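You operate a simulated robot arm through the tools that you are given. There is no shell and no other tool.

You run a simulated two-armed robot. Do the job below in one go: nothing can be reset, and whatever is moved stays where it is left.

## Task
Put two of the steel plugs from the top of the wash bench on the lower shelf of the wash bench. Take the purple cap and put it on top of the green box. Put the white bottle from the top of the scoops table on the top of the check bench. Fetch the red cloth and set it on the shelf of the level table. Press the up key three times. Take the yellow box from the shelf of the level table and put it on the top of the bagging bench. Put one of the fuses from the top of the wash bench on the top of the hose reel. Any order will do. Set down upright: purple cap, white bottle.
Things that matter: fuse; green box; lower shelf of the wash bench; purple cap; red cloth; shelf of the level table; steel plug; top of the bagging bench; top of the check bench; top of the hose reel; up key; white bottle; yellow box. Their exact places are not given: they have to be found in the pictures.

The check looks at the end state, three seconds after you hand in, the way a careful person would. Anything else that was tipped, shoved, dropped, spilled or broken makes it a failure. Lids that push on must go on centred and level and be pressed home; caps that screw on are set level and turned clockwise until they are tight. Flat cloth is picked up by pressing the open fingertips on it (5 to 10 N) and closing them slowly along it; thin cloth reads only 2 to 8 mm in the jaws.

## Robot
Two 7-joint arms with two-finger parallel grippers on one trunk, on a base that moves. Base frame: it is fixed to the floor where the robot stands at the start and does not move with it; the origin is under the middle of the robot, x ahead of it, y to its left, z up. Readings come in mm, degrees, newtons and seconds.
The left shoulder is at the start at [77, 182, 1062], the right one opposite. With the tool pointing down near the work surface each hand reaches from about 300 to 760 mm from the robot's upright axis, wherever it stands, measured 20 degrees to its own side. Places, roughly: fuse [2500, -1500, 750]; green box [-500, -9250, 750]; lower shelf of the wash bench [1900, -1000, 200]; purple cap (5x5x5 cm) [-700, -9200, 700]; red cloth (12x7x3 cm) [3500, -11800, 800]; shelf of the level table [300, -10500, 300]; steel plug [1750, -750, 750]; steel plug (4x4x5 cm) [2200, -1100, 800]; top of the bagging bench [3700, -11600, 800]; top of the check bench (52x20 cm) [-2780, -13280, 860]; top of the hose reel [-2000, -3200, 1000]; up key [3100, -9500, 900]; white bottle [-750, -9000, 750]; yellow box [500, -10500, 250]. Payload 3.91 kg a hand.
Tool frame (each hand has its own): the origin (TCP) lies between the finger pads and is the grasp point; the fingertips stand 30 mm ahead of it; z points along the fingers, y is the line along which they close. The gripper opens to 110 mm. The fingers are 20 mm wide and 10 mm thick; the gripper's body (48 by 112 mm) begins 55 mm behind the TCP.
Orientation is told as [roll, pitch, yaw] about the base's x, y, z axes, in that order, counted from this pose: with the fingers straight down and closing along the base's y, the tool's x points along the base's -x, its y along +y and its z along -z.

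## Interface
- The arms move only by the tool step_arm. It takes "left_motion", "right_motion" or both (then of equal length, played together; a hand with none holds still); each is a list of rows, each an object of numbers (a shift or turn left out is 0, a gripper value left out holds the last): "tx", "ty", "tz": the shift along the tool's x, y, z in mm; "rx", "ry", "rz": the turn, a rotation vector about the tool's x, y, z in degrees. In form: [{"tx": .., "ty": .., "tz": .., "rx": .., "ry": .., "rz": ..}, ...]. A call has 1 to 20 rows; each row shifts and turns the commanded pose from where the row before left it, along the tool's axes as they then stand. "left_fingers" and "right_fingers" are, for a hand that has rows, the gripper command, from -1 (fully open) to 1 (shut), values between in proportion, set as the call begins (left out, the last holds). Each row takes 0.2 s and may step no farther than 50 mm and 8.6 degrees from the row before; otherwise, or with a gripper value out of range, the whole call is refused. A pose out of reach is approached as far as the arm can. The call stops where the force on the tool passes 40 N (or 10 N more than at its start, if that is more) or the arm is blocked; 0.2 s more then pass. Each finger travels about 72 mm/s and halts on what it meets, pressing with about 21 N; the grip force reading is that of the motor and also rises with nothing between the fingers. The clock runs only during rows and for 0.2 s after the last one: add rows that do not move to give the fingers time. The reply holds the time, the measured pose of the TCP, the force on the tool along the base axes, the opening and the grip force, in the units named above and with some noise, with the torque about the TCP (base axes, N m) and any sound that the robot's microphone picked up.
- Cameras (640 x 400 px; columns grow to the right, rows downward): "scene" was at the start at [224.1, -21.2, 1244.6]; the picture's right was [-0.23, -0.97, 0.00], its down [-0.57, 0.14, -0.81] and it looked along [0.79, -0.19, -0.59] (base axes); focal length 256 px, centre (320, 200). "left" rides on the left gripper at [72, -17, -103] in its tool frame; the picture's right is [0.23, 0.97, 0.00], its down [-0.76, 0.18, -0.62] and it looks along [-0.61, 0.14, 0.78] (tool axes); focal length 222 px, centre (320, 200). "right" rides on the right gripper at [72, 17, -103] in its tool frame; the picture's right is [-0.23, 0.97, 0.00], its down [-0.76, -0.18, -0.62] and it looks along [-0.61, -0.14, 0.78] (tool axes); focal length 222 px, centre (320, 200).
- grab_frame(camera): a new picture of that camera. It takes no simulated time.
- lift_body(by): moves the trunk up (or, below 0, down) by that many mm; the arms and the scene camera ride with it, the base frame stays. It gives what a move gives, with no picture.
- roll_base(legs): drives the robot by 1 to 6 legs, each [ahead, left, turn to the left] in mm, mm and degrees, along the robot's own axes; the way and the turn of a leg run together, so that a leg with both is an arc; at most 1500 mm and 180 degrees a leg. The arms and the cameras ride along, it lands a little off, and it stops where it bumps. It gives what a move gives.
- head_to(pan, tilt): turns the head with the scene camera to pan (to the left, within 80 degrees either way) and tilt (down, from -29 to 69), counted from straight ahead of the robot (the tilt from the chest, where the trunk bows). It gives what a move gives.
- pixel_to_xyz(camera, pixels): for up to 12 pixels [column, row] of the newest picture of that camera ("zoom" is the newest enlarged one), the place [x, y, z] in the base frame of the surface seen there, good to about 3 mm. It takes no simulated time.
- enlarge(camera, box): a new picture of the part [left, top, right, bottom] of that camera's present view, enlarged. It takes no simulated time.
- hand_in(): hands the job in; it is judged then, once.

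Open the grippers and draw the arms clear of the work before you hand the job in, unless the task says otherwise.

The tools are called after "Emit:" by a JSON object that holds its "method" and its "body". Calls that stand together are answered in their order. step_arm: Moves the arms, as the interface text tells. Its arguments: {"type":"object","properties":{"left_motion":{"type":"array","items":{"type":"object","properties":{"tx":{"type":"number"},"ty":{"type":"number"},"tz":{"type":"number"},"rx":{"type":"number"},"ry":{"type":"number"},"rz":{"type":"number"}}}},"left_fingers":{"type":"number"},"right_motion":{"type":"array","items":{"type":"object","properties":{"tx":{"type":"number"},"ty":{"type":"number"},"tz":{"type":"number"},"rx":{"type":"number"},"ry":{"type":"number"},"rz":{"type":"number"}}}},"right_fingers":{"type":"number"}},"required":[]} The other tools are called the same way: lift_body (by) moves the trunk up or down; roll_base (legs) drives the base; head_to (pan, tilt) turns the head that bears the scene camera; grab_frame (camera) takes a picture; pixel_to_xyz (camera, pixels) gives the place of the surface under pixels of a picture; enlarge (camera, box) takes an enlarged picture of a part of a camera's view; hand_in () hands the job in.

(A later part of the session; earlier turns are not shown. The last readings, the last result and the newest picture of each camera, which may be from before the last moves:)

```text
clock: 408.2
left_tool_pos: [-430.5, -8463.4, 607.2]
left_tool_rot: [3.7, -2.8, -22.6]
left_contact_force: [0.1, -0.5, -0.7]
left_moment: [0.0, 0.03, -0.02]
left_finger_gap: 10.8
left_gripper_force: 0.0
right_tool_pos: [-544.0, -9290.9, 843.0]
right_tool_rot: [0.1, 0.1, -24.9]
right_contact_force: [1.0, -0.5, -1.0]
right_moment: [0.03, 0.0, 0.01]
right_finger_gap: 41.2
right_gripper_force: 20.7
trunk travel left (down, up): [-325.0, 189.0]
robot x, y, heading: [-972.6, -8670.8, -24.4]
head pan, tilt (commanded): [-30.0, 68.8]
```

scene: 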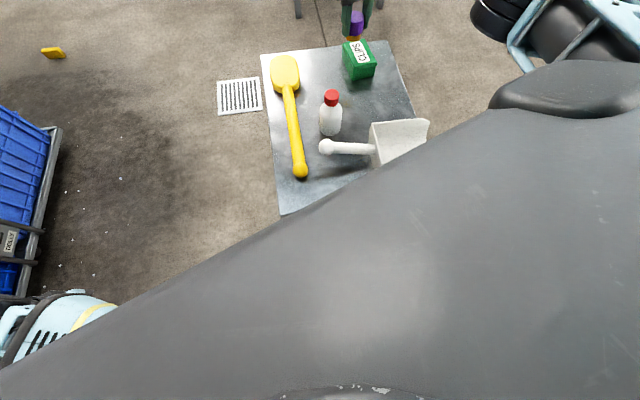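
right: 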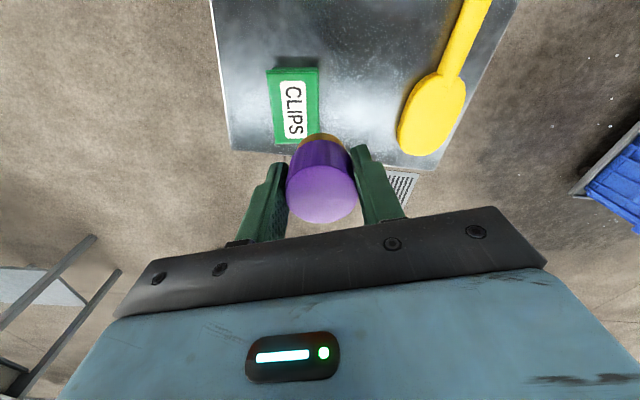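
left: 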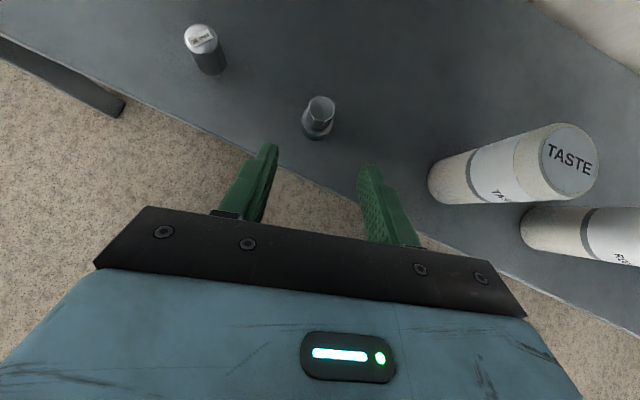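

No contact. Now the target is in reach; I shift over the box's centre and lower part-way.

Emit:
{"method": "step_arm", "body": {"right_motion": [{"tx": 1.2, "ty": -29}, {"tx": 1.1, "ty": -29}, {"tz": 30}, {"tz": 30}, {}]}}

Emit:
{"method": "head_to", "body": {"pan": -22, "tilt": 42}}

Emit:
{"method": "grab_frame", "body": {"camera": "scene"}}

Emit:
{"method": "grab_frame", "body": {"camera": "right"}}

```text
clock: 409.4
left_tool_pos: [-430.2, -8462.4, 608.4]
left_tool_rot: [3.7, -2.8, -22.5]
left_contact_force: [-0.1, 0.0, -0.7]
left_moment: [-0.03, 0.04, 0.0]
left_finger_gap: 10.5
left_gripper_force: 0.0
right_tool_pos: [-571.7, -9341.4, 782.6]
right_tool_rot: [0.1, 0.0, -24.8]
right_contact_force: [-0.7, -0.2, -1.0]
right_moment: [0.0, 0.02, -0.01]
right_finger_gap: 40.9
right_gripper_force: 21.9
trunk travel left (down, up): [-325.0, 189.0]
robot x, y, heading: [-975.6, -8670.6, -24.7]
head pan, tilt (commanded): [-30.0, 68.8]
```

```text
clock: 410.3
left_tool_pos: [-429.3, -8464.2, 608.3]
left_tool_rot: [3.7, -2.8, -22.5]
left_contact_force: [0.4, -0.1, 0.4]
left_moment: [0.03, -0.01, 0.0]
left_finger_gap: 11.0
left_gripper_force: 0.2
right_tool_pos: [-570.4, -9340.7, 782.3]
right_tool_rot: [0.1, 0.1, -24.8]
right_contact_force: [-0.2, -0.1, -1.0]
right_moment: [0.02, -0.02, 0.0]
right_finger_gap: 41.1
right_gripper_force: 21.6
trunk travel left (down, up): [-325.0, 189.0]
robot x, y, heading: [-977.7, -8670.6, -24.5]
head pan, tilt (commanded): [-22.0, 42.0]
```

```text
taken
```

scene: 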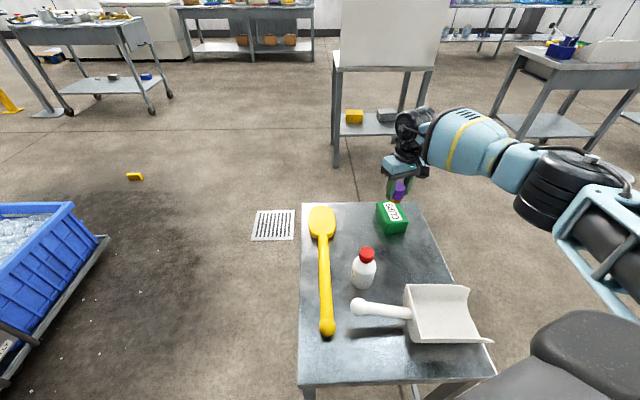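

```text
taken
```

right: 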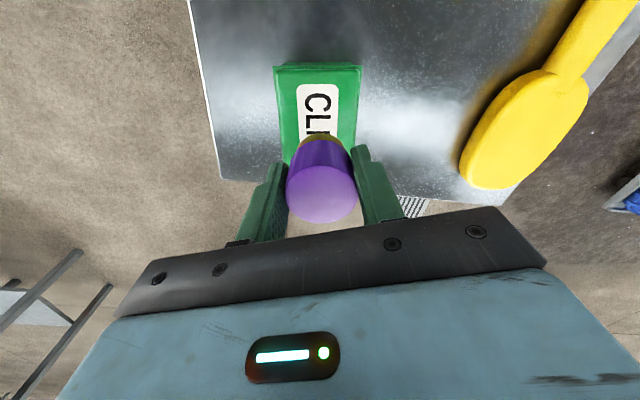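

The cap is over the box (TCP (-570,-9341)). I lower to about z 736, then feel for contact.

Emit:
{"method": "step_arm", "body": {"right_motion": [{"tz": 20}, {"tz": 15}, {"tz": 8}, {}]}}

Emit:
{"method": "enlarge", "body": {"camera": "scene", "box": [360, 130, 440, 250]}}

Emit:
{"method": "step_arm", "body": {"right_motion": [{"tz": 3}, {"tz": 1.5}, {"tz": 1}, {}]}}

```text
clock: 411.3
left_tool_pos: [-430.5, -8462.6, 608.3]
left_tool_rot: [3.6, -2.8, -22.5]
left_contact_force: [0.2, 0.6, -0.1]
left_moment: [0.0, -0.02, 0.0]
left_finger_gap: 11.2
left_gripper_force: 0.1
right_tool_pos: [-577.7, -9343.9, 757.5]
right_tool_rot: [0.0, 0.0, -25.3]
right_contact_force: [0.2, 0.3, -1.0]
right_moment: [0.03, 0.02, 0.01]
right_finger_gap: 41.2
right_gripper_force: 20.7
right hand out of reach, approached as far as the arm can: row 1, 2, 3
trunk travel left (down, up): [-325.0, 189.0]
robot x, y, heading: [-971.9, -8670.4, -24.3]
head pan, tilt (commanded): [-22.0, 42.0]
```

```text
3.33 times, centred on (400, 190) of scene
```

zoom: 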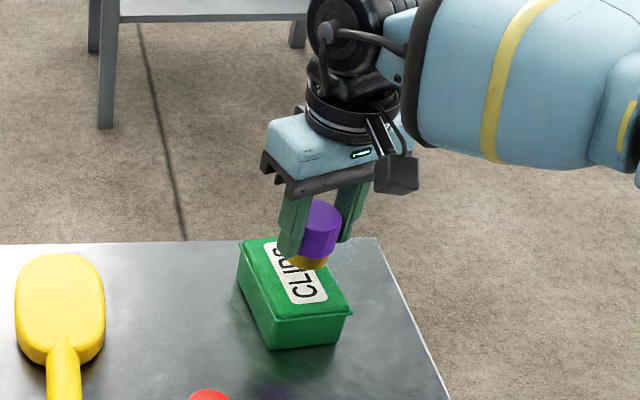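

```text
clock: 412.3
left_tool_pos: [-430.0, -8463.3, 607.9]
left_tool_rot: [3.7, -2.8, -22.5]
left_contact_force: [-1.3, -0.4, 0.5]
left_moment: [0.01, -0.01, -0.01]
left_finger_gap: 10.9
left_gripper_force: 0.0
right_tool_pos: [-579.6, -9343.6, 755.4]
right_tool_rot: [0.0, 0.1, -25.0]
right_contact_force: [0.0, 0.4, -1.5]
right_moment: [0.04, 0.0, 0.03]
right_finger_gap: 41.4
right_gripper_force: 21.5
right hand out of reach, approached as far as the arm can: row 2
trunk travel left (down, up): [-325.0, 189.0]
robot x, y, heading: [-973.1, -8669.4, -24.2]
head pan, tilt (commanded): [-22.0, 42.0]
```

Going lower at this stretch drifts inward, so I use the base and trunk instead: 15 mm forward, a small correction inward, then lower the trunk.

Emit:
{"method": "roll_base", "body": {"legs": [[15, 0, 0]]}}

Emit:
{"method": "step_arm", "body": {"right_motion": [{}, {}]}}

```text
clock: 413.1
left_tool_pos: [-417.1, -8469.5, 608.0]
left_tool_rot: [3.7, -2.9, -22.4]
left_contact_force: [0.5, 0.4, -1.5]
left_moment: [0.02, 0.04, -0.01]
left_finger_gap: 11.0
left_gripper_force: 0.1
right_tool_pos: [-565.2, -9350.5, 756.6]
right_tool_rot: [0.0, 0.0, -25.2]
right_contact_force: [0.4, -0.5, -0.7]
right_moment: [0.04, -0.02, 0.0]
right_finger_gap: 41.2
right_gripper_force: 21.5
trunk travel left (down, up): [-325.0, 189.0]
robot x, y, heading: [-967.4, -8673.7, -24.5]
head pan, tilt (commanded): [-22.0, 42.0]
```

```text
clock: 413.7
left_tool_pos: [-417.2, -8469.5, 609.8]
left_tool_rot: [3.7, -2.8, -22.5]
left_contact_force: [-0.4, 0.3, -0.7]
left_moment: [0.0, 0.0, 0.0]
left_finger_gap: 11.1
left_gripper_force: 0.0
right_tool_pos: [-566.4, -9350.6, 757.1]
right_tool_rot: [-0.1, 0.0, -25.2]
right_contact_force: [0.1, -0.3, -1.1]
right_moment: [0.01, -0.01, 0.02]
right_finger_gap: 41.3
right_gripper_force: 20.6
trunk travel left (down, up): [-325.0, 189.0]
robot x, y, heading: [-961.4, -8678.1, -24.3]
head pan, tilt (commanded): [-22.0, 42.0]
```

I correct 9 mm inward and lower the trunk by 18 mm.

Emit:
{"method": "step_arm", "body": {"right_motion": [{"tx": 7.5, "ty": 5.3}, {}]}}

Emit:
{"method": "lift_body", "body": {"by": -18}}

Emit:
{"method": "enlarge", "body": {"camera": "scene", "box": [360, 130, 440, 250]}}

```text
clock: 414.3
left_tool_pos: [-416.1, -8470.6, 606.9]
left_tool_rot: [3.6, -2.9, -22.6]
left_contact_force: [0.5, 0.2, 0.7]
left_moment: [0.02, 0.02, 0.01]
left_finger_gap: 11.1
left_gripper_force: 0.0
right_tool_pos: [-570.0, -9344.7, 755.0]
right_tool_rot: [0.0, 0.0, -25.2]
right_contact_force: [0.1, 0.2, -0.8]
right_moment: [0.0, -0.02, -0.02]
right_finger_gap: 41.2
right_gripper_force: 21.0
trunk travel left (down, up): [-325.0, 189.0]
robot x, y, heading: [-962.7, -8678.5, -24.6]
head pan, tilt (commanded): [-22.0, 42.0]
```

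```text
clock: 414.9
left_tool_pos: [-416.2, -8469.2, 590.4]
left_tool_rot: [3.7, -2.8, -22.5]
left_contact_force: [0.4, -0.2, -0.5]
left_moment: [0.01, 0.0, 0.02]
left_finger_gap: 10.8
left_gripper_force: 0.1
right_tool_pos: [-570.8, -9343.2, 737.9]
right_tool_rot: [0.0, 0.0, -25.2]
right_contact_force: [0.4, -0.3, -0.5]
right_moment: [-0.01, -0.02, -0.02]
right_finger_gap: 41.3
right_gripper_force: 21.5
trunk travel left (down, up): [-307.0, 207.0]
robot x, y, heading: [-962.0, -8680.7, -24.8]
head pan, tilt (commanded): [-22.0, 42.0]
```

```text
3.33 times, centred on (400, 190) of scene
```

zoom: 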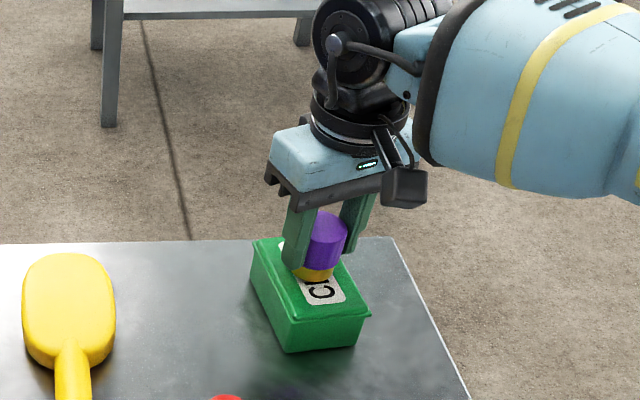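

The cap hangs 4 mm above the box's lid and centred. I lower the trunk in tiny steps to contact.

Emit:
{"method": "lift_body", "body": {"by": -3}}

Emit:
{"method": "lift_body", "body": {"by": -1.5}}

```text
clock: 415.5
left_tool_pos: [-417.4, -8469.7, 587.3]
left_tool_rot: [3.6, -2.8, -22.5]
left_contact_force: [0.1, -0.3, -0.5]
left_moment: [0.0, -0.02, -0.01]
left_finger_gap: 10.8
left_gripper_force: 0.1
right_tool_pos: [-570.5, -9342.0, 734.7]
right_tool_rot: [0.0, 0.0, -25.2]
right_contact_force: [0.2, -0.3, -0.4]
right_moment: [0.03, 0.0, 0.0]
right_finger_gap: 41.3
right_gripper_force: 21.3
trunk travel left (down, up): [-304.0, 210.0]
robot x, y, heading: [-961.1, -8677.4, -24.5]
head pan, tilt (commanded): [-22.0, 42.0]
```

```text
clock: 416.0
left_tool_pos: [-418.0, -8469.0, 585.7]
left_tool_rot: [3.7, -2.9, -22.4]
left_contact_force: [-0.5, 0.1, 0.8]
left_moment: [-0.05, 0.02, 0.0]
left_finger_gap: 10.7
left_gripper_force: 0.0
right_tool_pos: [-570.7, -9343.7, 733.5]
right_tool_rot: [0.0, 0.0, -25.1]
right_contact_force: [-0.8, 1.3, 1.9]
right_moment: [0.03, 0.07, -0.02]
right_finger_gap: 41.3
right_gripper_force: 21.2
trunk travel left (down, up): [-303.0, 212.0]
robot x, y, heading: [-962.5, -8679.0, -24.3]
head pan, tilt (commanded): [-22.0, 42.0]
```

Light contact (+1.9 N): the cap rests on the lid. I open the fingers and raise the trunk straight up.

Emit:
{"method": "step_arm", "body": {"right_motion": [{}, {}, {}], "right_fingers": -0.15}}

Emit:
{"method": "lift_body", "body": {"by": 100}}

Emit:
{"method": "grab_frame", "body": {"camera": "scene"}}

Emit:
{"method": "enlarge", "body": {"camera": "scene", "box": [340, 170, 460, 290]}}

```text
clock: 416.8
left_tool_pos: [-417.1, -8470.0, 586.7]
left_tool_rot: [3.7, -2.8, -22.5]
left_contact_force: [0.2, -0.2, 0.5]
left_moment: [0.03, 0.01, 0.02]
left_finger_gap: 11.2
left_gripper_force: 0.0
right_tool_pos: [-570.1, -9342.9, 734.6]
right_tool_rot: [0.0, 0.0, -25.2]
right_contact_force: [0.6, 0.1, 0.3]
right_moment: [0.02, 0.0, -0.04]
right_finger_gap: 63.5
right_gripper_force: 0.0
trunk travel left (down, up): [-303.0, 212.0]
robot x, y, heading: [-957.8, -8679.3, -24.0]
head pan, tilt (commanded): [-22.0, 42.0]
```

```text
clock: 418.1
left_tool_pos: [-417.8, -8469.0, 686.0]
left_tool_rot: [3.7, -2.7, -22.4]
left_contact_force: [0.7, -0.3, 1.2]
left_moment: [0.04, -0.03, 0.01]
left_finger_gap: 10.9
left_gripper_force: 0.0
right_tool_pos: [-571.2, -9342.7, 833.1]
right_tool_rot: [-0.1, -0.1, -25.4]
right_contact_force: [-0.3, -0.1, -0.5]
right_moment: [0.02, 0.01, 0.05]
right_finger_gap: 63.2
right_gripper_force: 0.0
trunk travel left (down, up): [-403.0, 112.0]
robot x, y, heading: [-960.9, -8677.8, -24.3]
head pan, tilt (commanded): [-22.0, 42.0]
```

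```text
taken
```

scene: 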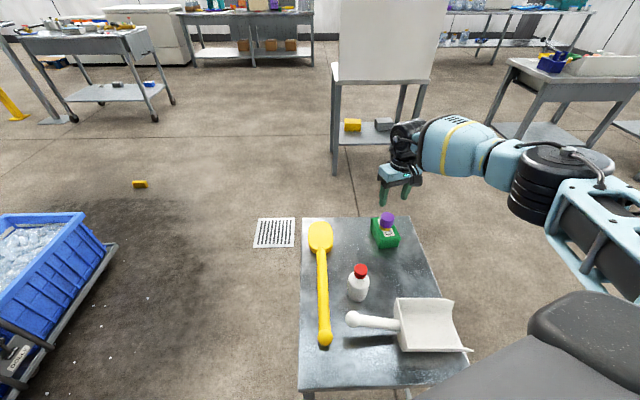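

```text
3.33 times, centred on (400, 230) of scene
```

zoom: 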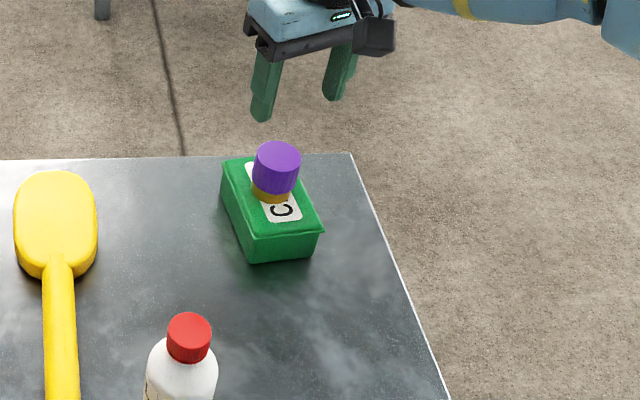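

The purple cap stands upright on the green box. Next the white bottle: I move the right hand back above it and look down.

Emit:
{"method": "step_arm", "body": {"right_motion": [{"tz": -30}, {"tx": 24.7, "ty": 29.8}, {"tx": 24.7, "ty": 29.8}, {"tx": 24.7, "ty": 29.8}, {"tx": 24.7, "ty": 29.8}, {"tx": 24.7, "ty": 29.8}, {"tx": 24.7, "ty": 29.8}, {"tz": -30}, {}], "right_fingers": -0.45}}

Emit:
{"method": "grab_frame", "body": {"camera": "right"}}

Emit:
{"method": "grab_frame", "body": {"camera": "scene"}}

```text
clock: 420.1
left_tool_pos: [-416.3, -8468.6, 685.9]
left_tool_rot: [3.7, -2.8, -22.5]
left_contact_force: [0.2, -1.4, 0.3]
left_moment: [0.0, 0.0, 0.01]
left_finger_gap: 11.1
left_gripper_force: 0.2
right_tool_pos: [-629.8, -9116.0, 894.4]
right_tool_rot: [-0.2, -0.1, -25.4]
right_contact_force: [0.4, -0.5, -0.4]
right_moment: [-0.04, 0.01, 0.0]
right_finger_gap: 79.7
right_gripper_force: 0.0
trunk travel left (down, up): [-403.0, 112.0]
robot x, y, heading: [-960.4, -8676.6, -24.4]
head pan, tilt (commanded): [-22.0, 42.0]
```

```text
taken
```

right: 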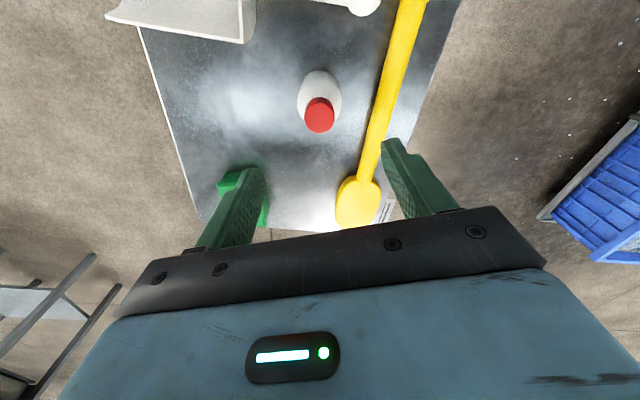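

```text
taken
```

scene: 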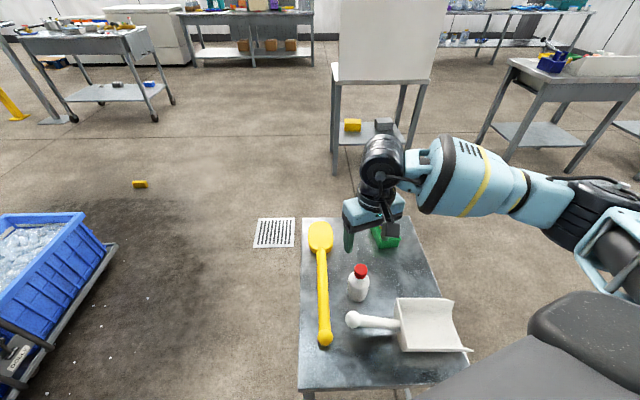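

The bottle's red cap is at (320,113) in the right camera. I measure its top and body.

Emit:
{"method": "enlarge", "body": {"camera": "right", "box": [280, 50, 400, 150]}}

Emit:
{"method": "pixel_to_xyz", "body": {"camera": "right", "pixels": [[320, 116], [308, 116], [332, 116], [320, 104], [320, 128], [320, 80], [300, 92], [340, 92], [366, 150], [375, 110], [362, 10]]}}

Emit:
{"method": "enlarge", "body": {"camera": "scene", "box": [330, 250, 390, 310]}}

```text
4.00 times, centred on (340, 100) of right
```

zoom: 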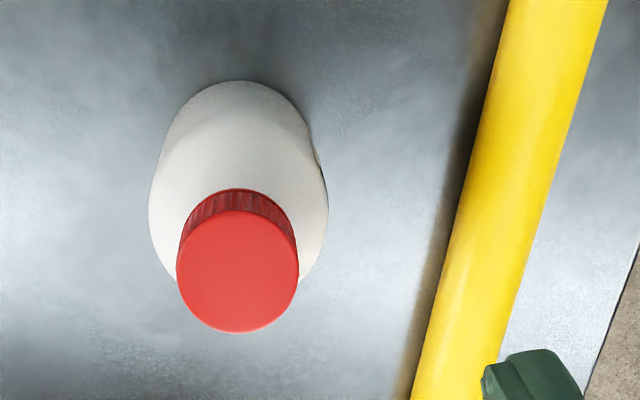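

```text
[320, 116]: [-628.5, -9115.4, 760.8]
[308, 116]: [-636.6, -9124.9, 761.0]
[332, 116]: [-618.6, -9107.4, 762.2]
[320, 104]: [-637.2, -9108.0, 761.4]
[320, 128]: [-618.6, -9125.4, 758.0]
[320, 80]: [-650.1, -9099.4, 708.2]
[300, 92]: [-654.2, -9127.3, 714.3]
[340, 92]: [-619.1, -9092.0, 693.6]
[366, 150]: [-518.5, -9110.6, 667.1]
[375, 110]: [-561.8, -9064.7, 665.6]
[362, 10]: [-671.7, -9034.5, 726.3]
```

```text
6.67 times, centred on (360, 280) of scene
```

zoom: 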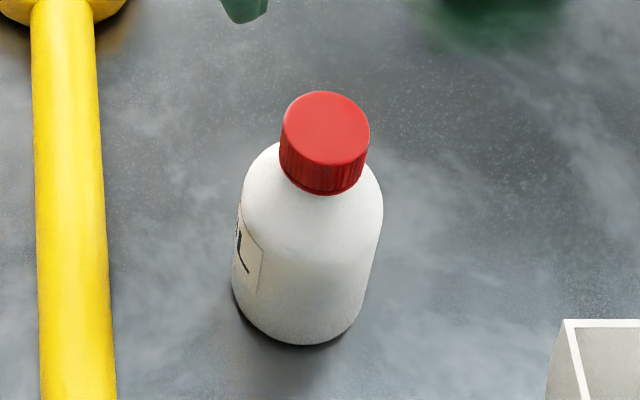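

The bottle's axis is (-628,-9116), radius ≈26 mm, top z 761. I narrow the opening to 70 mm and lower to z≈714 so the palm stays clear of the red cap.

Emit:
{"method": "step_arm", "body": {"right_motion": [{"tx": -1.5, "ty": 0.8, "tz": 30}, {"tz": 40}, {"tz": 40}, {"tz": 30}, {}], "right_fingers": -0.27}}

Emit:
{"method": "grab_frame", "body": {"camera": "right"}}

Emit:
{"method": "enlarge", "body": {"camera": "scene", "box": [300, 200, 440, 320]}}

```text
clock: 421.3
left_tool_pos: [-416.3, -8469.1, 685.6]
left_tool_rot: [3.6, -2.8, -22.4]
left_contact_force: [-0.4, 0.0, 0.0]
left_moment: [0.02, -0.02, -0.02]
left_finger_gap: 11.1
left_gripper_force: 0.0
right_tool_pos: [-627.5, -9118.1, 751.7]
right_tool_rot: [-0.1, -0.1, -25.3]
right_contact_force: [0.5, 0.6, -1.1]
right_moment: [0.02, 0.03, 0.01]
right_finger_gap: 69.8
right_gripper_force: 0.0
trunk travel left (down, up): [-403.0, 112.0]
robot x, y, heading: [-957.7, -8677.8, -24.6]
head pan, tilt (commanded): [-22.0, 42.0]
```

```text
taken
```

right: 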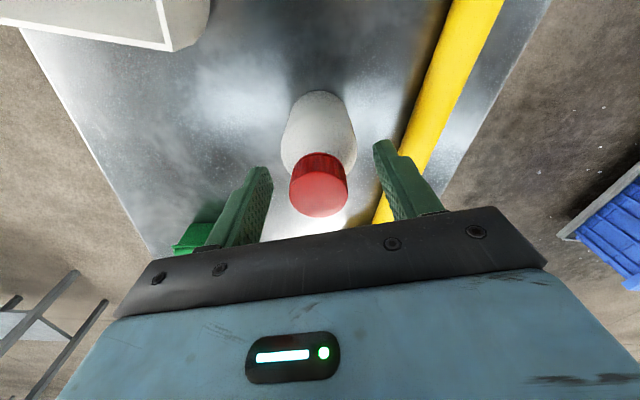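

```text
3.33 times, centred on (370, 260) of scene
```

zoom: 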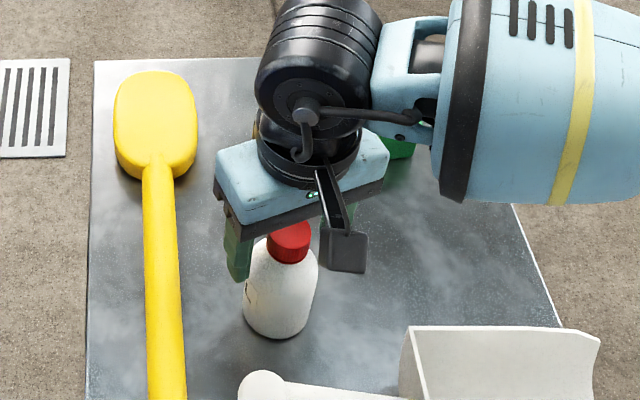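

The fingers straddle the bottle evenly. I descend 38 mm and close on its body.

Emit:
{"method": "step_arm", "body": {"right_motion": [{"tz": 20}, {"tz": 12}, {"tz": 6}, {}]}}

Emit:
{"method": "step_arm", "body": {"right_motion": [{}, {}, {}, {}], "right_fingers": 1}}

Emit:
{"method": "grab_frame", "body": {"camera": "right"}}

```text
clock: 422.3
left_tool_pos: [-416.7, -8468.1, 685.5]
left_tool_rot: [3.7, -2.8, -22.5]
left_contact_force: [0.0, 0.0, 0.8]
left_moment: [0.01, -0.02, 0.0]
left_finger_gap: 11.2
left_gripper_force: 0.0
right_tool_pos: [-626.3, -9117.7, 714.2]
right_tool_rot: [0.0, -0.1, -25.3]
right_contact_force: [0.1, 0.9, -0.4]
right_moment: [0.0, 0.01, 0.02]
right_finger_gap: 69.9
right_gripper_force: 0.1
trunk travel left (down, up): [-403.0, 112.0]
robot x, y, heading: [-957.9, -8677.7, -24.5]
head pan, tilt (commanded): [-22.0, 42.0]
```

```text
clock: 423.3
left_tool_pos: [-416.3, -8468.6, 686.0]
left_tool_rot: [3.7, -2.9, -22.5]
left_contact_force: [-0.1, -0.4, 0.5]
left_moment: [-0.01, 0.01, 0.03]
left_finger_gap: 11.1
left_gripper_force: 0.3
right_tool_pos: [-626.2, -9117.7, 716.0]
right_tool_rot: [-0.2, -0.1, -25.4]
right_contact_force: [-0.7, -0.2, -0.8]
right_moment: [-0.05, 0.03, -0.01]
right_finger_gap: 54.2
right_gripper_force: 21.7
trunk travel left (down, up): [-403.0, 112.0]
robot x, y, heading: [-960.6, -8675.7, -24.7]
head pan, tilt (commanded): [-22.0, 42.0]
```

```text
taken
```

right: 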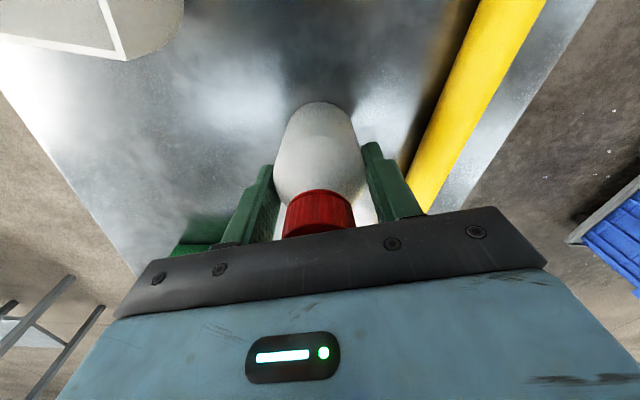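

The bottle is gripped at 54 mm with 21.7 N. I lift it gently.

Emit:
{"method": "step_arm", "body": {"right_motion": [{"tz": -10}, {"tz": -20}, {"tz": -40}, {"tz": -40}, {"tz": -40}, {}]}}

Emit:
{"method": "grab_frame", "body": {"camera": "scene"}}

```text
clock: 424.7
left_tool_pos: [-416.1, -8469.2, 686.2]
left_tool_rot: [3.8, -2.7, -22.5]
left_contact_force: [-0.4, -0.5, 0.6]
left_moment: [0.0, -0.01, 0.01]
left_finger_gap: 11.2
left_gripper_force: 0.1
right_tool_pos: [-627.5, -9117.4, 866.1]
right_tool_rot: [-0.1, 0.0, -25.2]
right_contact_force: [0.2, 0.0, -2.3]
right_moment: [-0.01, 0.0, 0.0]
right_finger_gap: 54.3
right_gripper_force: 20.8
trunk travel left (down, up): [-403.0, 112.0]
robot x, y, heading: [-963.5, -8676.5, -24.7]
head pan, tilt (commanded): [-22.0, 42.0]
```

```text
taken
```

scene: 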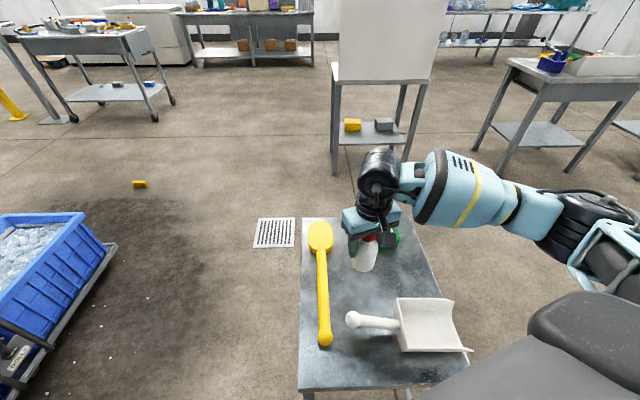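

The bottle is held upright. I raise the trunk (so both hands travel above the tables), draw the right hand in, and back out from the table.

Emit:
{"method": "lift_body", "body": {"by": 110}}

Emit:
{"method": "step_arm", "body": {"right_motion": [{"tz": -30, "tx": 20}, {"tx": 35}, {"tx": 35}, {"tx": 30}, {}]}}

Emit:
{"method": "roll_base", "body": {"legs": [[-150, 0, -20], [-380, 60, 0]]}}

```text
clock: 426.1
left_tool_pos: [-417.7, -8469.8, 795.0]
left_tool_rot: [3.7, -2.6, -22.4]
left_contact_force: [0.2, -0.6, -1.3]
left_moment: [0.01, 0.01, -0.06]
left_finger_gap: 10.9
left_gripper_force: 0.0
right_tool_pos: [-627.9, -9117.2, 973.5]
right_tool_rot: [0.0, 0.1, -25.3]
right_contact_force: [-0.7, -0.6, -3.3]
right_moment: [-0.03, -0.02, -0.01]
right_finger_gap: 54.3
right_gripper_force: 21.3
trunk travel left (down, up): [-513.0, 2.0]
robot x, y, heading: [-964.3, -8678.1, -24.6]
head pan, tilt (commanded): [-22.0, 42.0]
```

```text
clock: 427.3
left_tool_pos: [-416.6, -8469.0, 795.2]
left_tool_rot: [3.6, -2.8, -22.6]
left_contact_force: [0.9, -0.6, -0.1]
left_moment: [0.0, 0.0, 0.0]
left_finger_gap: 10.9
left_gripper_force: 0.1
right_tool_pos: [-734.6, -9065.5, 1005.2]
right_tool_rot: [-0.1, -0.2, -25.4]
right_contact_force: [1.1, 0.0, -2.5]
right_moment: [-0.04, -0.04, 0.0]
right_finger_gap: 54.4
right_gripper_force: 21.3
trunk travel left (down, up): [-513.0, 2.0]
robot x, y, heading: [-956.8, -8679.0, -24.2]
head pan, tilt (commanded): [-22.0, 42.0]
```

```text
clock: 431.0
left_tool_pos: [-730.7, -8285.3, 795.0]
left_tool_rot: [3.7, -2.7, -43.3]
left_contact_force: [0.1, 0.0, 0.2]
left_moment: [-0.02, 0.01, 0.02]
left_finger_gap: 11.0
left_gripper_force: 0.0
right_tool_pos: [-1240.2, -8729.3, 1004.6]
right_tool_rot: [-0.2, 0.0, -46.2]
right_contact_force: [0.2, 0.0, -2.2]
right_moment: [0.0, 0.04, 0.01]
right_finger_gap: 54.2
right_gripper_force: 21.1
trunk travel left (down, up): [-513.0, 2.0]
robot x, y, heading: [-1311.9, -8285.5, -45.6]
head pan, tilt (commanded): [-22.0, 42.0]
stopped in leg 2: the robot was blocked; the commanded pose is now the measured one
```

The base was blocked behind-left, probably by the ice dolly. I ease forward and right, and look at the crates.

Emit:
{"method": "roll_base", "body": {"legs": [[40, -80, 0]]}}

Emit:
{"method": "head_to", "body": {"pan": 75, "tilt": 40}}

Emit:
{"method": "grab_frame", "body": {"camera": "scene"}}

```text
clock: 432.4
left_tool_pos: [-760.7, -8370.9, 794.9]
left_tool_rot: [3.8, -2.8, -43.4]
left_contact_force: [0.2, -0.5, -1.1]
left_moment: [0.04, 0.01, 0.01]
left_finger_gap: 11.0
left_gripper_force: 0.0
right_tool_pos: [-1270.3, -8813.9, 1004.3]
right_tool_rot: [-0.2, 0.0, -46.2]
right_contact_force: [0.1, 0.4, -3.8]
right_moment: [0.03, 0.0, -0.04]
right_finger_gap: 54.4
right_gripper_force: 21.3
trunk travel left (down, up): [-513.0, 2.0]
robot x, y, heading: [-1341.3, -8369.3, -45.2]
head pan, tilt (commanded): [-22.0, 42.0]
```

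```text
clock: 434.1
left_tool_pos: [-759.7, -8369.8, 796.9]
left_tool_rot: [3.7, -2.7, -43.4]
left_contact_force: [-0.9, -0.2, 0.4]
left_moment: [0.01, 0.06, -0.01]
left_finger_gap: 11.1
left_gripper_force: 0.0
right_tool_pos: [-1270.1, -8814.2, 1006.1]
right_tool_rot: [-0.2, -0.1, -46.2]
right_contact_force: [-0.6, 0.1, -3.0]
right_moment: [0.02, -0.01, 0.01]
right_finger_gap: 54.6
right_gripper_force: 21.3
trunk travel left (down, up): [-513.0, 2.0]
robot x, y, heading: [-1341.7, -8366.9, -45.6]
head pan, tilt (commanded): [75.0, 40.0]
```

```text
taken
```

scene: 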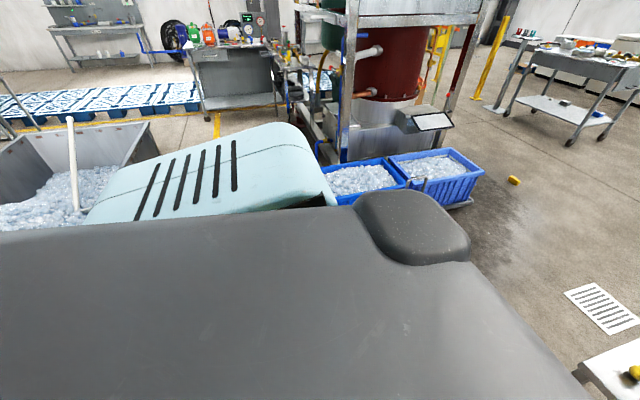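

Nothing obvious on the left. I look to the right and downward for what might be behind-right.

Emit:
{"method": "head_to", "body": {"pan": -79, "tilt": 30}}

Emit:
{"method": "grab_frame", "body": {"camera": "scene"}}

Emit:
{"method": "pixel_to_xyz", "body": {"camera": "scene", "pixels": [[500, 130], [560, 110], [450, 130], [400, 120], [350, 150], [600, 90], [300, 130], [430, 170]]}}

```text
clock: 436.5
left_tool_pos: [-760.2, -8371.1, 795.7]
left_tool_rot: [3.7, -2.9, -43.5]
left_contact_force: [1.7, -0.2, 0.1]
left_moment: [0.01, -0.02, 0.0]
left_finger_gap: 10.7
left_gripper_force: 0.3
right_tool_pos: [-1270.5, -8814.1, 1003.9]
right_tool_rot: [-0.1, 0.0, -46.4]
right_contact_force: [0.2, 0.0, -2.8]
right_moment: [0.02, -0.02, 0.0]
right_finger_gap: 54.5
right_gripper_force: 21.1
trunk travel left (down, up): [-513.0, 2.0]
robot x, y, heading: [-1345.0, -8370.2, -45.3]
head pan, tilt (commanded): [-79.0, 30.0]
```

```text
taken
```

scene: 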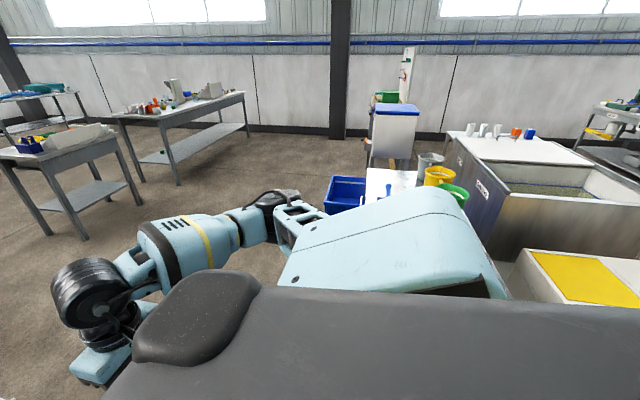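

```text
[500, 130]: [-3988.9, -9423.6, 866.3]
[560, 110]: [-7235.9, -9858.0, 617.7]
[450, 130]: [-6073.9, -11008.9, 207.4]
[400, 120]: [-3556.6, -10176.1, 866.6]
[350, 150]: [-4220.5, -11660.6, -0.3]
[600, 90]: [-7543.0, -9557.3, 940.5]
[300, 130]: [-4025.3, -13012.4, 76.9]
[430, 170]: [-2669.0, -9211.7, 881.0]
```

The open floor toward the far tables is visible between the small table (75,165) and the cup table (390,185). I measure the cup table's near corner and the tables beyond.

Emit:
{"method": "pixel_to_xyz", "body": {"camera": "scene", "pixels": [[368, 195], [367, 172], [412, 175], [345, 200], [330, 210], [75, 150], [180, 115], [45, 230], [180, 180], [400, 190], [240, 95], [130, 200]]}}

Emit:
{"method": "enlarge", "body": {"camera": "scene", "box": [0, 60, 280, 240]}}

```text
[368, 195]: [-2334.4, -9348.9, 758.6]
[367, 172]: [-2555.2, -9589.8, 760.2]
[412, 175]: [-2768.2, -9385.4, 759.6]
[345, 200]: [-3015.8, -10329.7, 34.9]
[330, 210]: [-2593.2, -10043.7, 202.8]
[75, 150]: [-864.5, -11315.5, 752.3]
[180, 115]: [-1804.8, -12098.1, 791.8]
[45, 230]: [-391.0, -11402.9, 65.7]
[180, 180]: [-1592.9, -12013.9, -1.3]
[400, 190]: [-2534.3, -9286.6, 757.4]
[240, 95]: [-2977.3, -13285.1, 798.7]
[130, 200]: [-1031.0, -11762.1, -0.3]
```

```text
2.22 times, centred on (140, 150) of scene
```

zoom: 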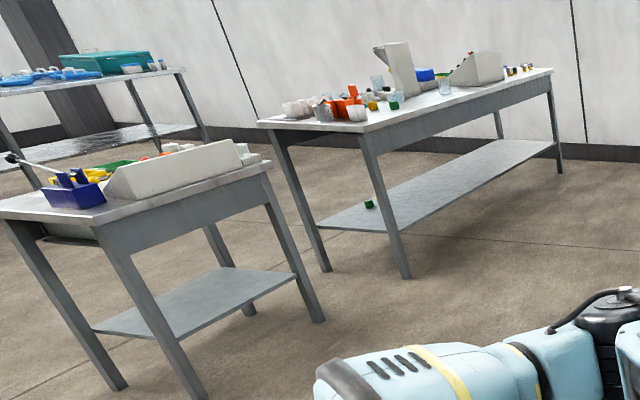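

The corridor between the scoops table's corner and the cup table's corner (s≈4965, l≈-7530) is about 900 mm wide. I drive through its middle in short legs keeping the heading.

Emit:
{"method": "roll_base", "body": {"legs": [[333, -280, 0], [150, -350, 0], [250, -500, 0]]}}

Emit:
{"method": "head_to", "body": {"pan": -45, "tilt": 20}}

Emit:
{"method": "grab_frame", "body": {"camera": "scene"}}

```text
clock: 447.3
left_tool_pos: [-1039.7, -9680.6, 795.4]
left_tool_rot: [3.7, -2.8, -42.8]
left_contact_force: [0.0, -0.5, 0.5]
left_moment: [-0.01, -0.01, 0.0]
left_finger_gap: 11.1
left_gripper_force: 0.0
right_tool_pos: [-1544.8, -10129.9, 1004.3]
right_tool_rot: [0.0, 0.0, -45.6]
right_contact_force: [0.0, -0.4, -2.8]
right_moment: [-0.05, -0.01, 0.02]
right_finger_gap: 54.4
right_gripper_force: 20.9
trunk travel left (down, up): [-513.0, 2.0]
robot x, y, heading: [-1624.9, -9683.0, -44.8]
head pan, tilt (commanded): [-79.0, 30.0]
```

```text
clock: 448.3
left_tool_pos: [-1039.0, -9680.4, 795.7]
left_tool_rot: [3.7, -2.8, -42.8]
left_contact_force: [0.1, 0.1, 0.4]
left_moment: [0.0, 0.01, -0.01]
left_finger_gap: 10.9
left_gripper_force: 0.0
right_tool_pos: [-1544.5, -10129.8, 1004.1]
right_tool_rot: [-0.2, 0.0, -45.6]
right_contact_force: [-1.1, 0.3, -2.9]
right_moment: [0.0, -0.02, 0.02]
right_finger_gap: 54.0
right_gripper_force: 21.0
trunk travel left (down, up): [-513.0, 2.0]
robot x, y, heading: [-1619.9, -9684.6, -44.7]
head pan, tilt (commanded): [-45.0, 20.0]
```

```text
taken
```

scene: 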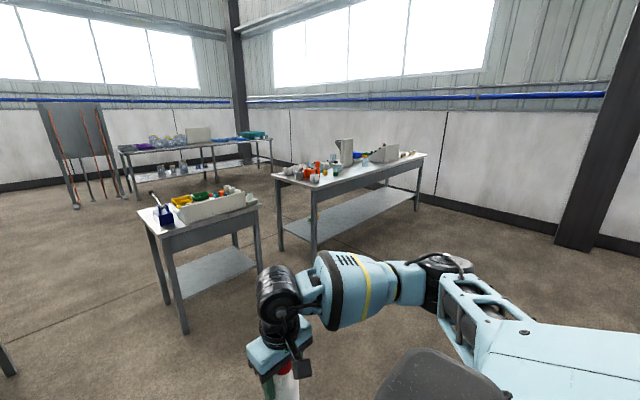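

Through. The long check bench stands at (355,175). I drive on toward its right half, keeping the heading.

Emit:
{"method": "roll_base", "body": {"legs": [[367, -1057, 0], [367, -1057, 0]]}}

Emit:
{"method": "head_to", "body": {"pan": -20, "tilt": 18}}

Emit:
{"method": "grab_frame", "body": {"camera": "scene"}}

```text
clock: 467.1
left_tool_pos: [-1985.0, -11705.3, 796.3]
left_tool_rot: [3.7, -2.8, -41.5]
left_contact_force: [-0.5, -0.3, 0.1]
left_moment: [0.03, -0.01, 0.02]
left_finger_gap: 10.8
left_gripper_force: 0.1
right_tool_pos: [-2481.1, -12164.9, 1004.4]
right_tool_rot: [-0.1, 0.0, -44.5]
right_contact_force: [0.2, 0.6, -3.0]
right_moment: [-0.02, -0.03, 0.02]
right_finger_gap: 54.4
right_gripper_force: 20.8
trunk travel left (down, up): [-513.0, 2.0]
robot x, y, heading: [-2567.5, -11722.3, -43.8]
head pan, tilt (commanded): [-45.0, 20.0]
```

```text
clock: 468.0
left_tool_pos: [-1985.1, -11706.7, 795.5]
left_tool_rot: [3.7, -2.8, -41.6]
left_contact_force: [-0.2, 1.2, -0.5]
left_moment: [0.0, 0.03, 0.02]
left_finger_gap: 11.0
left_gripper_force: 0.0
right_tool_pos: [-2482.0, -12164.7, 1005.2]
right_tool_rot: [-0.2, 0.0, -44.5]
right_contact_force: [-1.4, 1.0, -2.6]
right_moment: [0.01, 0.01, 0.0]
right_finger_gap: 54.6
right_gripper_force: 21.3
trunk travel left (down, up): [-513.0, 2.0]
robot x, y, heading: [-2567.1, -11724.3, -43.6]
head pan, tilt (commanded): [-20.0, 18.0]
```

```text
taken
```

scene: 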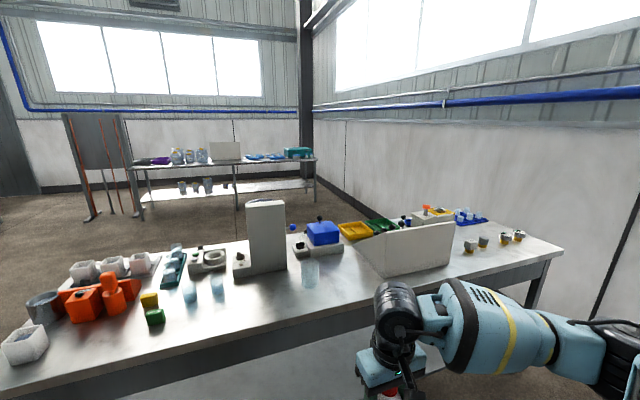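

The check bench is close ahead with many things on it. I enlarge it and measure the free surface on its right end.

Emit:
{"method": "enlarge", "body": {"camera": "scene", "box": [220, 180, 570, 340]}}

Emit:
{"method": "pixel_to_xyz", "body": {"camera": "scene", "pixels": [[560, 252], [500, 272], [450, 278], [540, 262], [480, 215], [520, 236], [470, 247], [410, 245], [410, 280], [265, 280], [360, 270], [300, 330]]}}

```text
1.83 times, centred on (395, 260) of scene
```

zoom: 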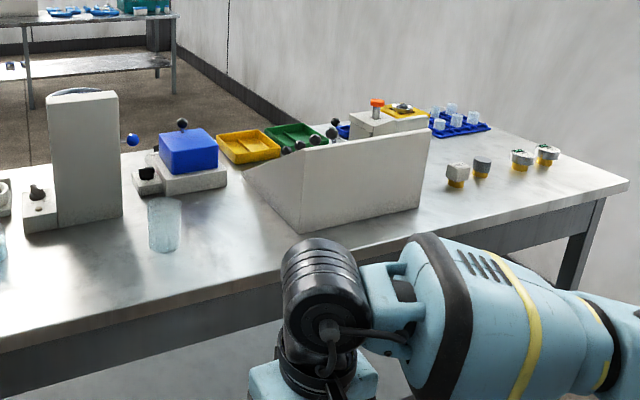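

```text
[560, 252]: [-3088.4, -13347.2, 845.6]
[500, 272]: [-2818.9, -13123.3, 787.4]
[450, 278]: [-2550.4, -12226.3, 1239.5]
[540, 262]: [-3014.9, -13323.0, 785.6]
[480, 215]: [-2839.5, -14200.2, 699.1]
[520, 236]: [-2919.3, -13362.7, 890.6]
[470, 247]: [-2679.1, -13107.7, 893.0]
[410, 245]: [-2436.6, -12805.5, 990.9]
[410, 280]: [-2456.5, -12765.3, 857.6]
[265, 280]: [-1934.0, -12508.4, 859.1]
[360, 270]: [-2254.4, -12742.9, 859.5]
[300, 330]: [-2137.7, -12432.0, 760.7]
```

The bench top is at z≈860 and its near edge at s≈7280; a row of four small gauges stands toward the right end. I drive right along the bench and look at that end from closer.

Emit:
{"method": "roll_base", "body": {"legs": [[150, -1080, -1]]}}

Emit:
{"method": "head_to", "body": {"pan": 5, "tilt": 30}}

Emit:
{"method": "grab_frame", "body": {"camera": "scene"}}

```text
clock: 477.6
left_tool_pos: [-2633.0, -12590.4, 795.4]
left_tool_rot: [3.7, -2.8, -44.0]
left_contact_force: [-0.2, 0.4, -0.2]
left_moment: [0.0, -0.03, -0.01]
left_finger_gap: 10.7
left_gripper_force: 0.0
right_tool_pos: [-3147.4, -13028.1, 1004.9]
right_tool_rot: [-0.1, 0.0, -46.7]
right_contact_force: [-0.1, 0.6, -2.6]
right_moment: [0.0, 0.03, 0.0]
right_finger_gap: 54.3
right_gripper_force: 20.5
trunk travel left (down, up): [-513.0, 2.0]
robot x, y, heading: [-3214.3, -12586.7, -45.8]
head pan, tilt (commanded): [-20.0, 18.0]
```

```text
clock: 478.5
left_tool_pos: [-2632.3, -12592.0, 797.5]
left_tool_rot: [3.7, -2.8, -44.0]
left_contact_force: [-0.9, -0.4, 0.3]
left_moment: [0.01, 0.03, 0.0]
left_finger_gap: 10.8
left_gripper_force: 0.0
right_tool_pos: [-3148.2, -13028.8, 1005.2]
right_tool_rot: [-0.1, -0.1, -46.8]
right_contact_force: [-0.2, -0.5, -3.6]
right_moment: [-0.01, 0.02, 0.02]
right_finger_gap: 54.4
right_gripper_force: 20.9
trunk travel left (down, up): [-513.0, 2.0]
robot x, y, heading: [-3212.6, -12580.9, -45.9]
head pan, tilt (commanded): [5.0, 30.0]
```

```text
taken
```

scene: 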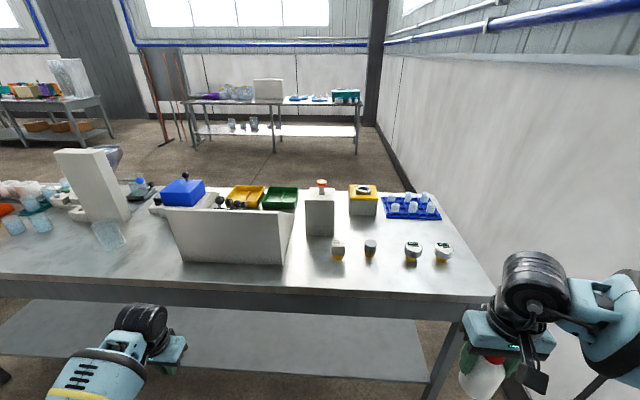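

I see the right end clearly: four small gauges at (338,248), (370,248), (412,252), (443,252), a rack behind and a free strip in front. I measure the strip and the items.

Emit:
{"method": "pixel_to_xyz", "body": {"camera": "scene", "pixels": [[390, 275], [390, 232], [340, 275], [460, 280], [430, 230], [338, 256], [370, 256], [412, 260], [443, 260], [310, 285], [490, 294], [385, 218]]}}

Emit:
{"method": "enlarge", "body": {"camera": "scene", "box": [280, 170, 500, 310]}}

```text
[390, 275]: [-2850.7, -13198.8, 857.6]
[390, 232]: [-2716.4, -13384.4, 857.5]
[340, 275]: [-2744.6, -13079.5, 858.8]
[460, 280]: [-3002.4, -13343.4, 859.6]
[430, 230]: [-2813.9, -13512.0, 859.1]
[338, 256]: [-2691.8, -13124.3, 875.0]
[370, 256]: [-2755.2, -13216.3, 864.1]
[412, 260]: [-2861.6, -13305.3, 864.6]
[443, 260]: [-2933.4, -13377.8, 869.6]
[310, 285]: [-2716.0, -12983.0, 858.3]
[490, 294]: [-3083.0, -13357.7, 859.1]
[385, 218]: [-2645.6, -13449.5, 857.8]
```

```text
2.86 times, centred on (390, 240) of scene
```

zoom: 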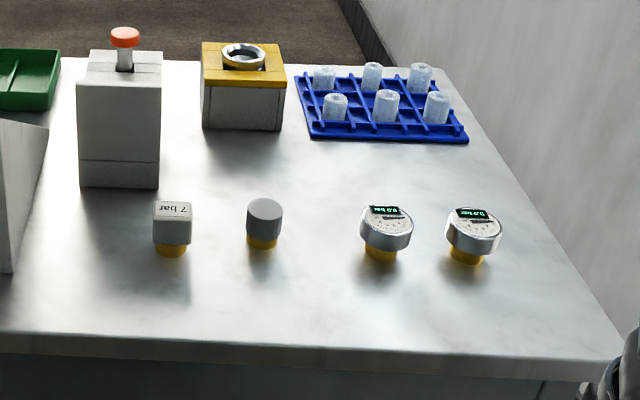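

The free part of the named area lies behind the gauges, around s≈7455, l≈-11362. I drive 175 mm ahead (the left hand still clears the bench edge) and refine.

Emit:
{"method": "roll_base", "body": {"legs": [[172, 0, 0.8]]}}

Emit:
{"method": "head_to", "body": {"pan": -10, "tilt": 38}}

Emit:
{"method": "grab_frame", "body": {"camera": "scene"}}

```text
clock: 480.1
left_tool_pos: [-2514.8, -12700.8, 796.2]
left_tool_rot: [3.7, -2.1, -43.2]
left_contact_force: [-0.3, 0.2, 0.0]
left_moment: [0.01, -0.01, 0.0]
left_finger_gap: 11.3
left_gripper_force: 0.1
right_tool_pos: [-3017.8, -13151.0, 1003.4]
right_tool_rot: [-0.3, 0.2, -45.9]
right_contact_force: [-0.1, -0.8, -3.1]
right_moment: [-0.02, -0.01, -0.05]
right_finger_gap: 54.3
right_gripper_force: 21.4
trunk travel left (down, up): [-513.0, 2.0]
robot x, y, heading: [-3096.9, -12708.6, -44.9]
head pan, tilt (commanded): [5.0, 30.0]
stopped in leg 1: the force on the tool passed its limit at 66 N (the readings are from after the stop); the commanded pose is now the measured one
```

```text
clock: 480.9
left_tool_pos: [-2514.3, -12701.6, 795.3]
left_tool_rot: [3.7, -2.1, -43.3]
left_contact_force: [-1.1, 0.4, -1.1]
left_moment: [-0.02, 0.02, 0.02]
left_finger_gap: 10.8
left_gripper_force: 0.1
right_tool_pos: [-3018.5, -13151.2, 1004.8]
right_tool_rot: [-0.3, 0.0, -46.0]
right_contact_force: [-0.2, -0.3, -2.1]
right_moment: [-0.01, 0.02, -0.02]
right_finger_gap: 54.2
right_gripper_force: 21.1
trunk travel left (down, up): [-513.0, 2.0]
robot x, y, heading: [-3095.6, -12709.3, -45.0]
head pan, tilt (commanded): [-10.0, 38.0]
```

```text
taken
```

scene: 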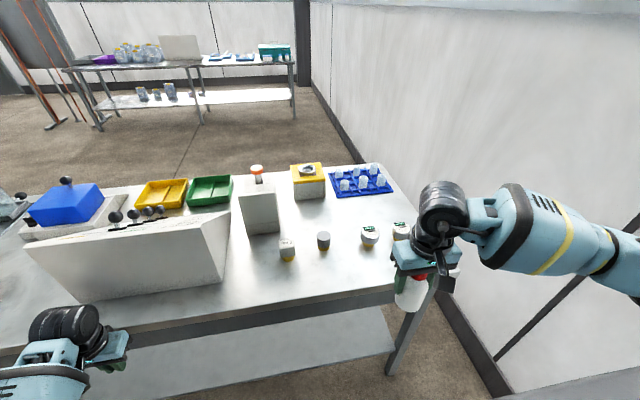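

The left hand just touched the bench front; I back off 15 mm. Then I raise the bottle a little and carry it forward over the gauges to the free spot.

Emit:
{"method": "roll_base", "body": {"legs": [[-15, 0, 0]]}}

Emit:
{"method": "step_arm", "body": {"right_motion": [{"tz": -40}, {}]}}

```text
clock: 481.6
left_tool_pos: [-2524.1, -12692.0, 795.2]
left_tool_rot: [3.7, -2.1, -43.1]
left_contact_force: [0.0, -0.4, 0.0]
left_moment: [-0.05, -0.02, -0.01]
left_finger_gap: 11.0
left_gripper_force: 0.1
right_tool_pos: [-3028.9, -13141.5, 1004.7]
right_tool_rot: [-0.1, 0.0, -45.8]
right_contact_force: [0.5, 0.0, -2.4]
right_moment: [-0.02, 0.04, 0.02]
right_finger_gap: 54.2
right_gripper_force: 20.5
trunk travel left (down, up): [-513.0, 2.0]
robot x, y, heading: [-3108.8, -12693.3, -45.0]
head pan, tilt (commanded): [-10.0, 38.0]
```

```text
clock: 482.2
left_tool_pos: [-2523.6, -12691.8, 795.4]
left_tool_rot: [3.7, -2.2, -43.2]
left_contact_force: [-1.3, -0.6, -0.6]
left_moment: [0.0, 0.01, 0.02]
left_finger_gap: 11.1
left_gripper_force: 0.0
right_tool_pos: [-3028.2, -13140.5, 1044.6]
right_tool_rot: [-0.2, 0.0, -45.9]
right_contact_force: [-0.1, -0.2, -3.0]
right_moment: [0.01, -0.06, -0.01]
right_finger_gap: 54.5
right_gripper_force: 21.1
trunk travel left (down, up): [-513.0, 2.0]
robot x, y, heading: [-3104.8, -12698.1, -44.8]
head pan, tilt (commanded): [-10.0, 38.0]
```

I carry the bottle forward over the spot.

Emit:
{"method": "step_arm", "body": {"right_motion": [{"tx": -37.9, "ty": 9.5}, {"tx": -37.9, "ty": 9.5}, {"tx": -37.9, "ty": 9.5}, {"tx": -37.9, "ty": 9.5}, {"tx": -37.9, "ty": 9.5}, {"tx": -37.9, "ty": 9.5}, {"tx": -37.9, "ty": 9.5}, {"tx": -37.9, "ty": 9.5}, {}]}}

Emit:
{"method": "grab_frame", "body": {"camera": "scene"}}

Emit:
{"method": "grab_frame", "body": {"camera": "right"}}

```text
clock: 484.2
left_tool_pos: [-2525.4, -12692.7, 794.8]
left_tool_rot: [3.7, -2.0, -43.2]
left_contact_force: [-0.4, 0.7, 0.3]
left_moment: [0.01, -0.05, 0.0]
left_finger_gap: 11.0
left_gripper_force: 0.0
right_tool_pos: [-2784.0, -13283.6, 1046.4]
right_tool_rot: [-0.2, 0.0, -45.9]
right_contact_force: [0.6, -0.4, -2.2]
right_moment: [0.02, 0.03, -0.02]
right_finger_gap: 54.5
right_gripper_force: 20.9
right hand out of reach, approached as far as the arm can: row 8
trunk travel left (down, up): [-513.0, 2.0]
robot x, y, heading: [-3108.4, -12698.7, -45.0]
head pan, tilt (commanded): [-10.0, 38.0]
```

```text
taken
```

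scene: 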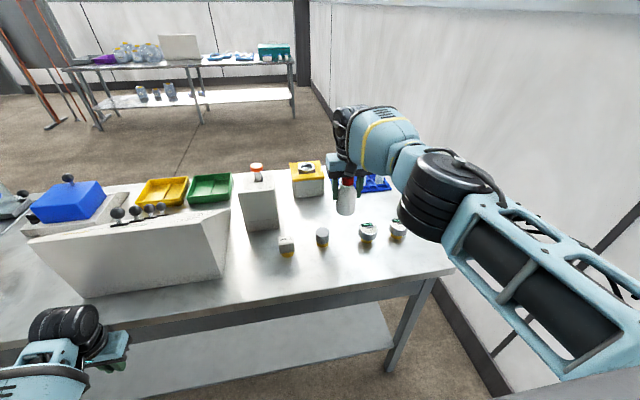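

```text
taken
```

right: 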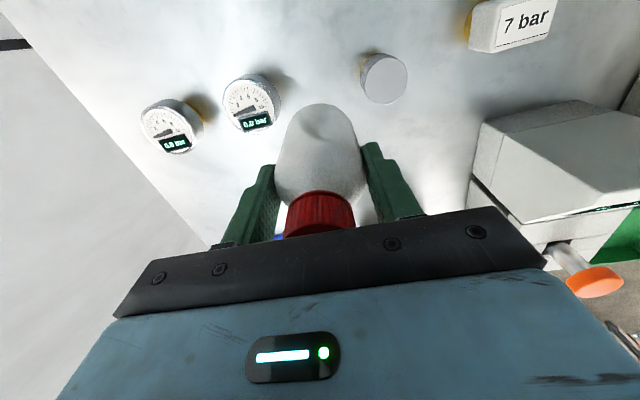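

At this height the reach stops at s≈7424, just short. I lower 60 mm (bottle bottom still above the gauges) and go the remaining 30 mm forward.

Emit:
{"method": "step_arm", "body": {"right_motion": [{"tz": 30}, {"tz": 25}, {"tx": -16}, {"tx": -15}, {}]}}

Emit:
{"method": "grab_frame", "body": {"camera": "right"}}

```text
clock: 485.4
left_tool_pos: [-2523.4, -12692.7, 795.9]
left_tool_rot: [3.7, -2.0, -43.2]
left_contact_force: [-0.2, 0.1, -1.1]
left_moment: [0.01, 0.02, 0.03]
left_finger_gap: 11.0
left_gripper_force: 0.0
right_tool_pos: [-2786.8, -13282.2, 991.4]
right_tool_rot: [-0.3, 0.0, -45.9]
right_contact_force: [-0.2, 0.0, -2.7]
right_moment: [0.02, -0.02, 0.01]
right_finger_gap: 54.1
right_gripper_force: 21.0
right hand out of reach, approached as far as the arm can: row 1, 3, 4
trunk travel left (down, up): [-513.0, 2.0]
robot x, y, heading: [-3105.4, -12697.6, -45.1]
head pan, tilt (commanded): [-10.0, 38.0]
```

```text
taken
```

right: 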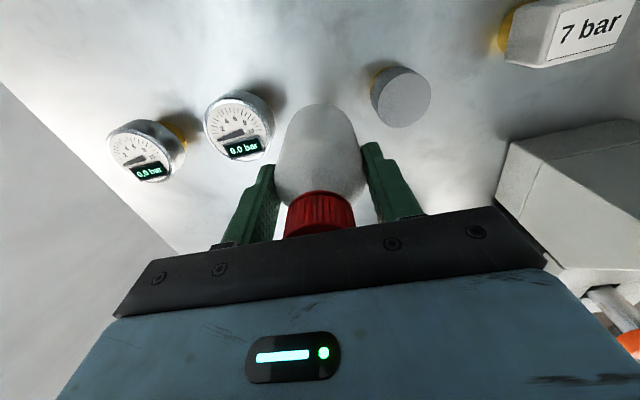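

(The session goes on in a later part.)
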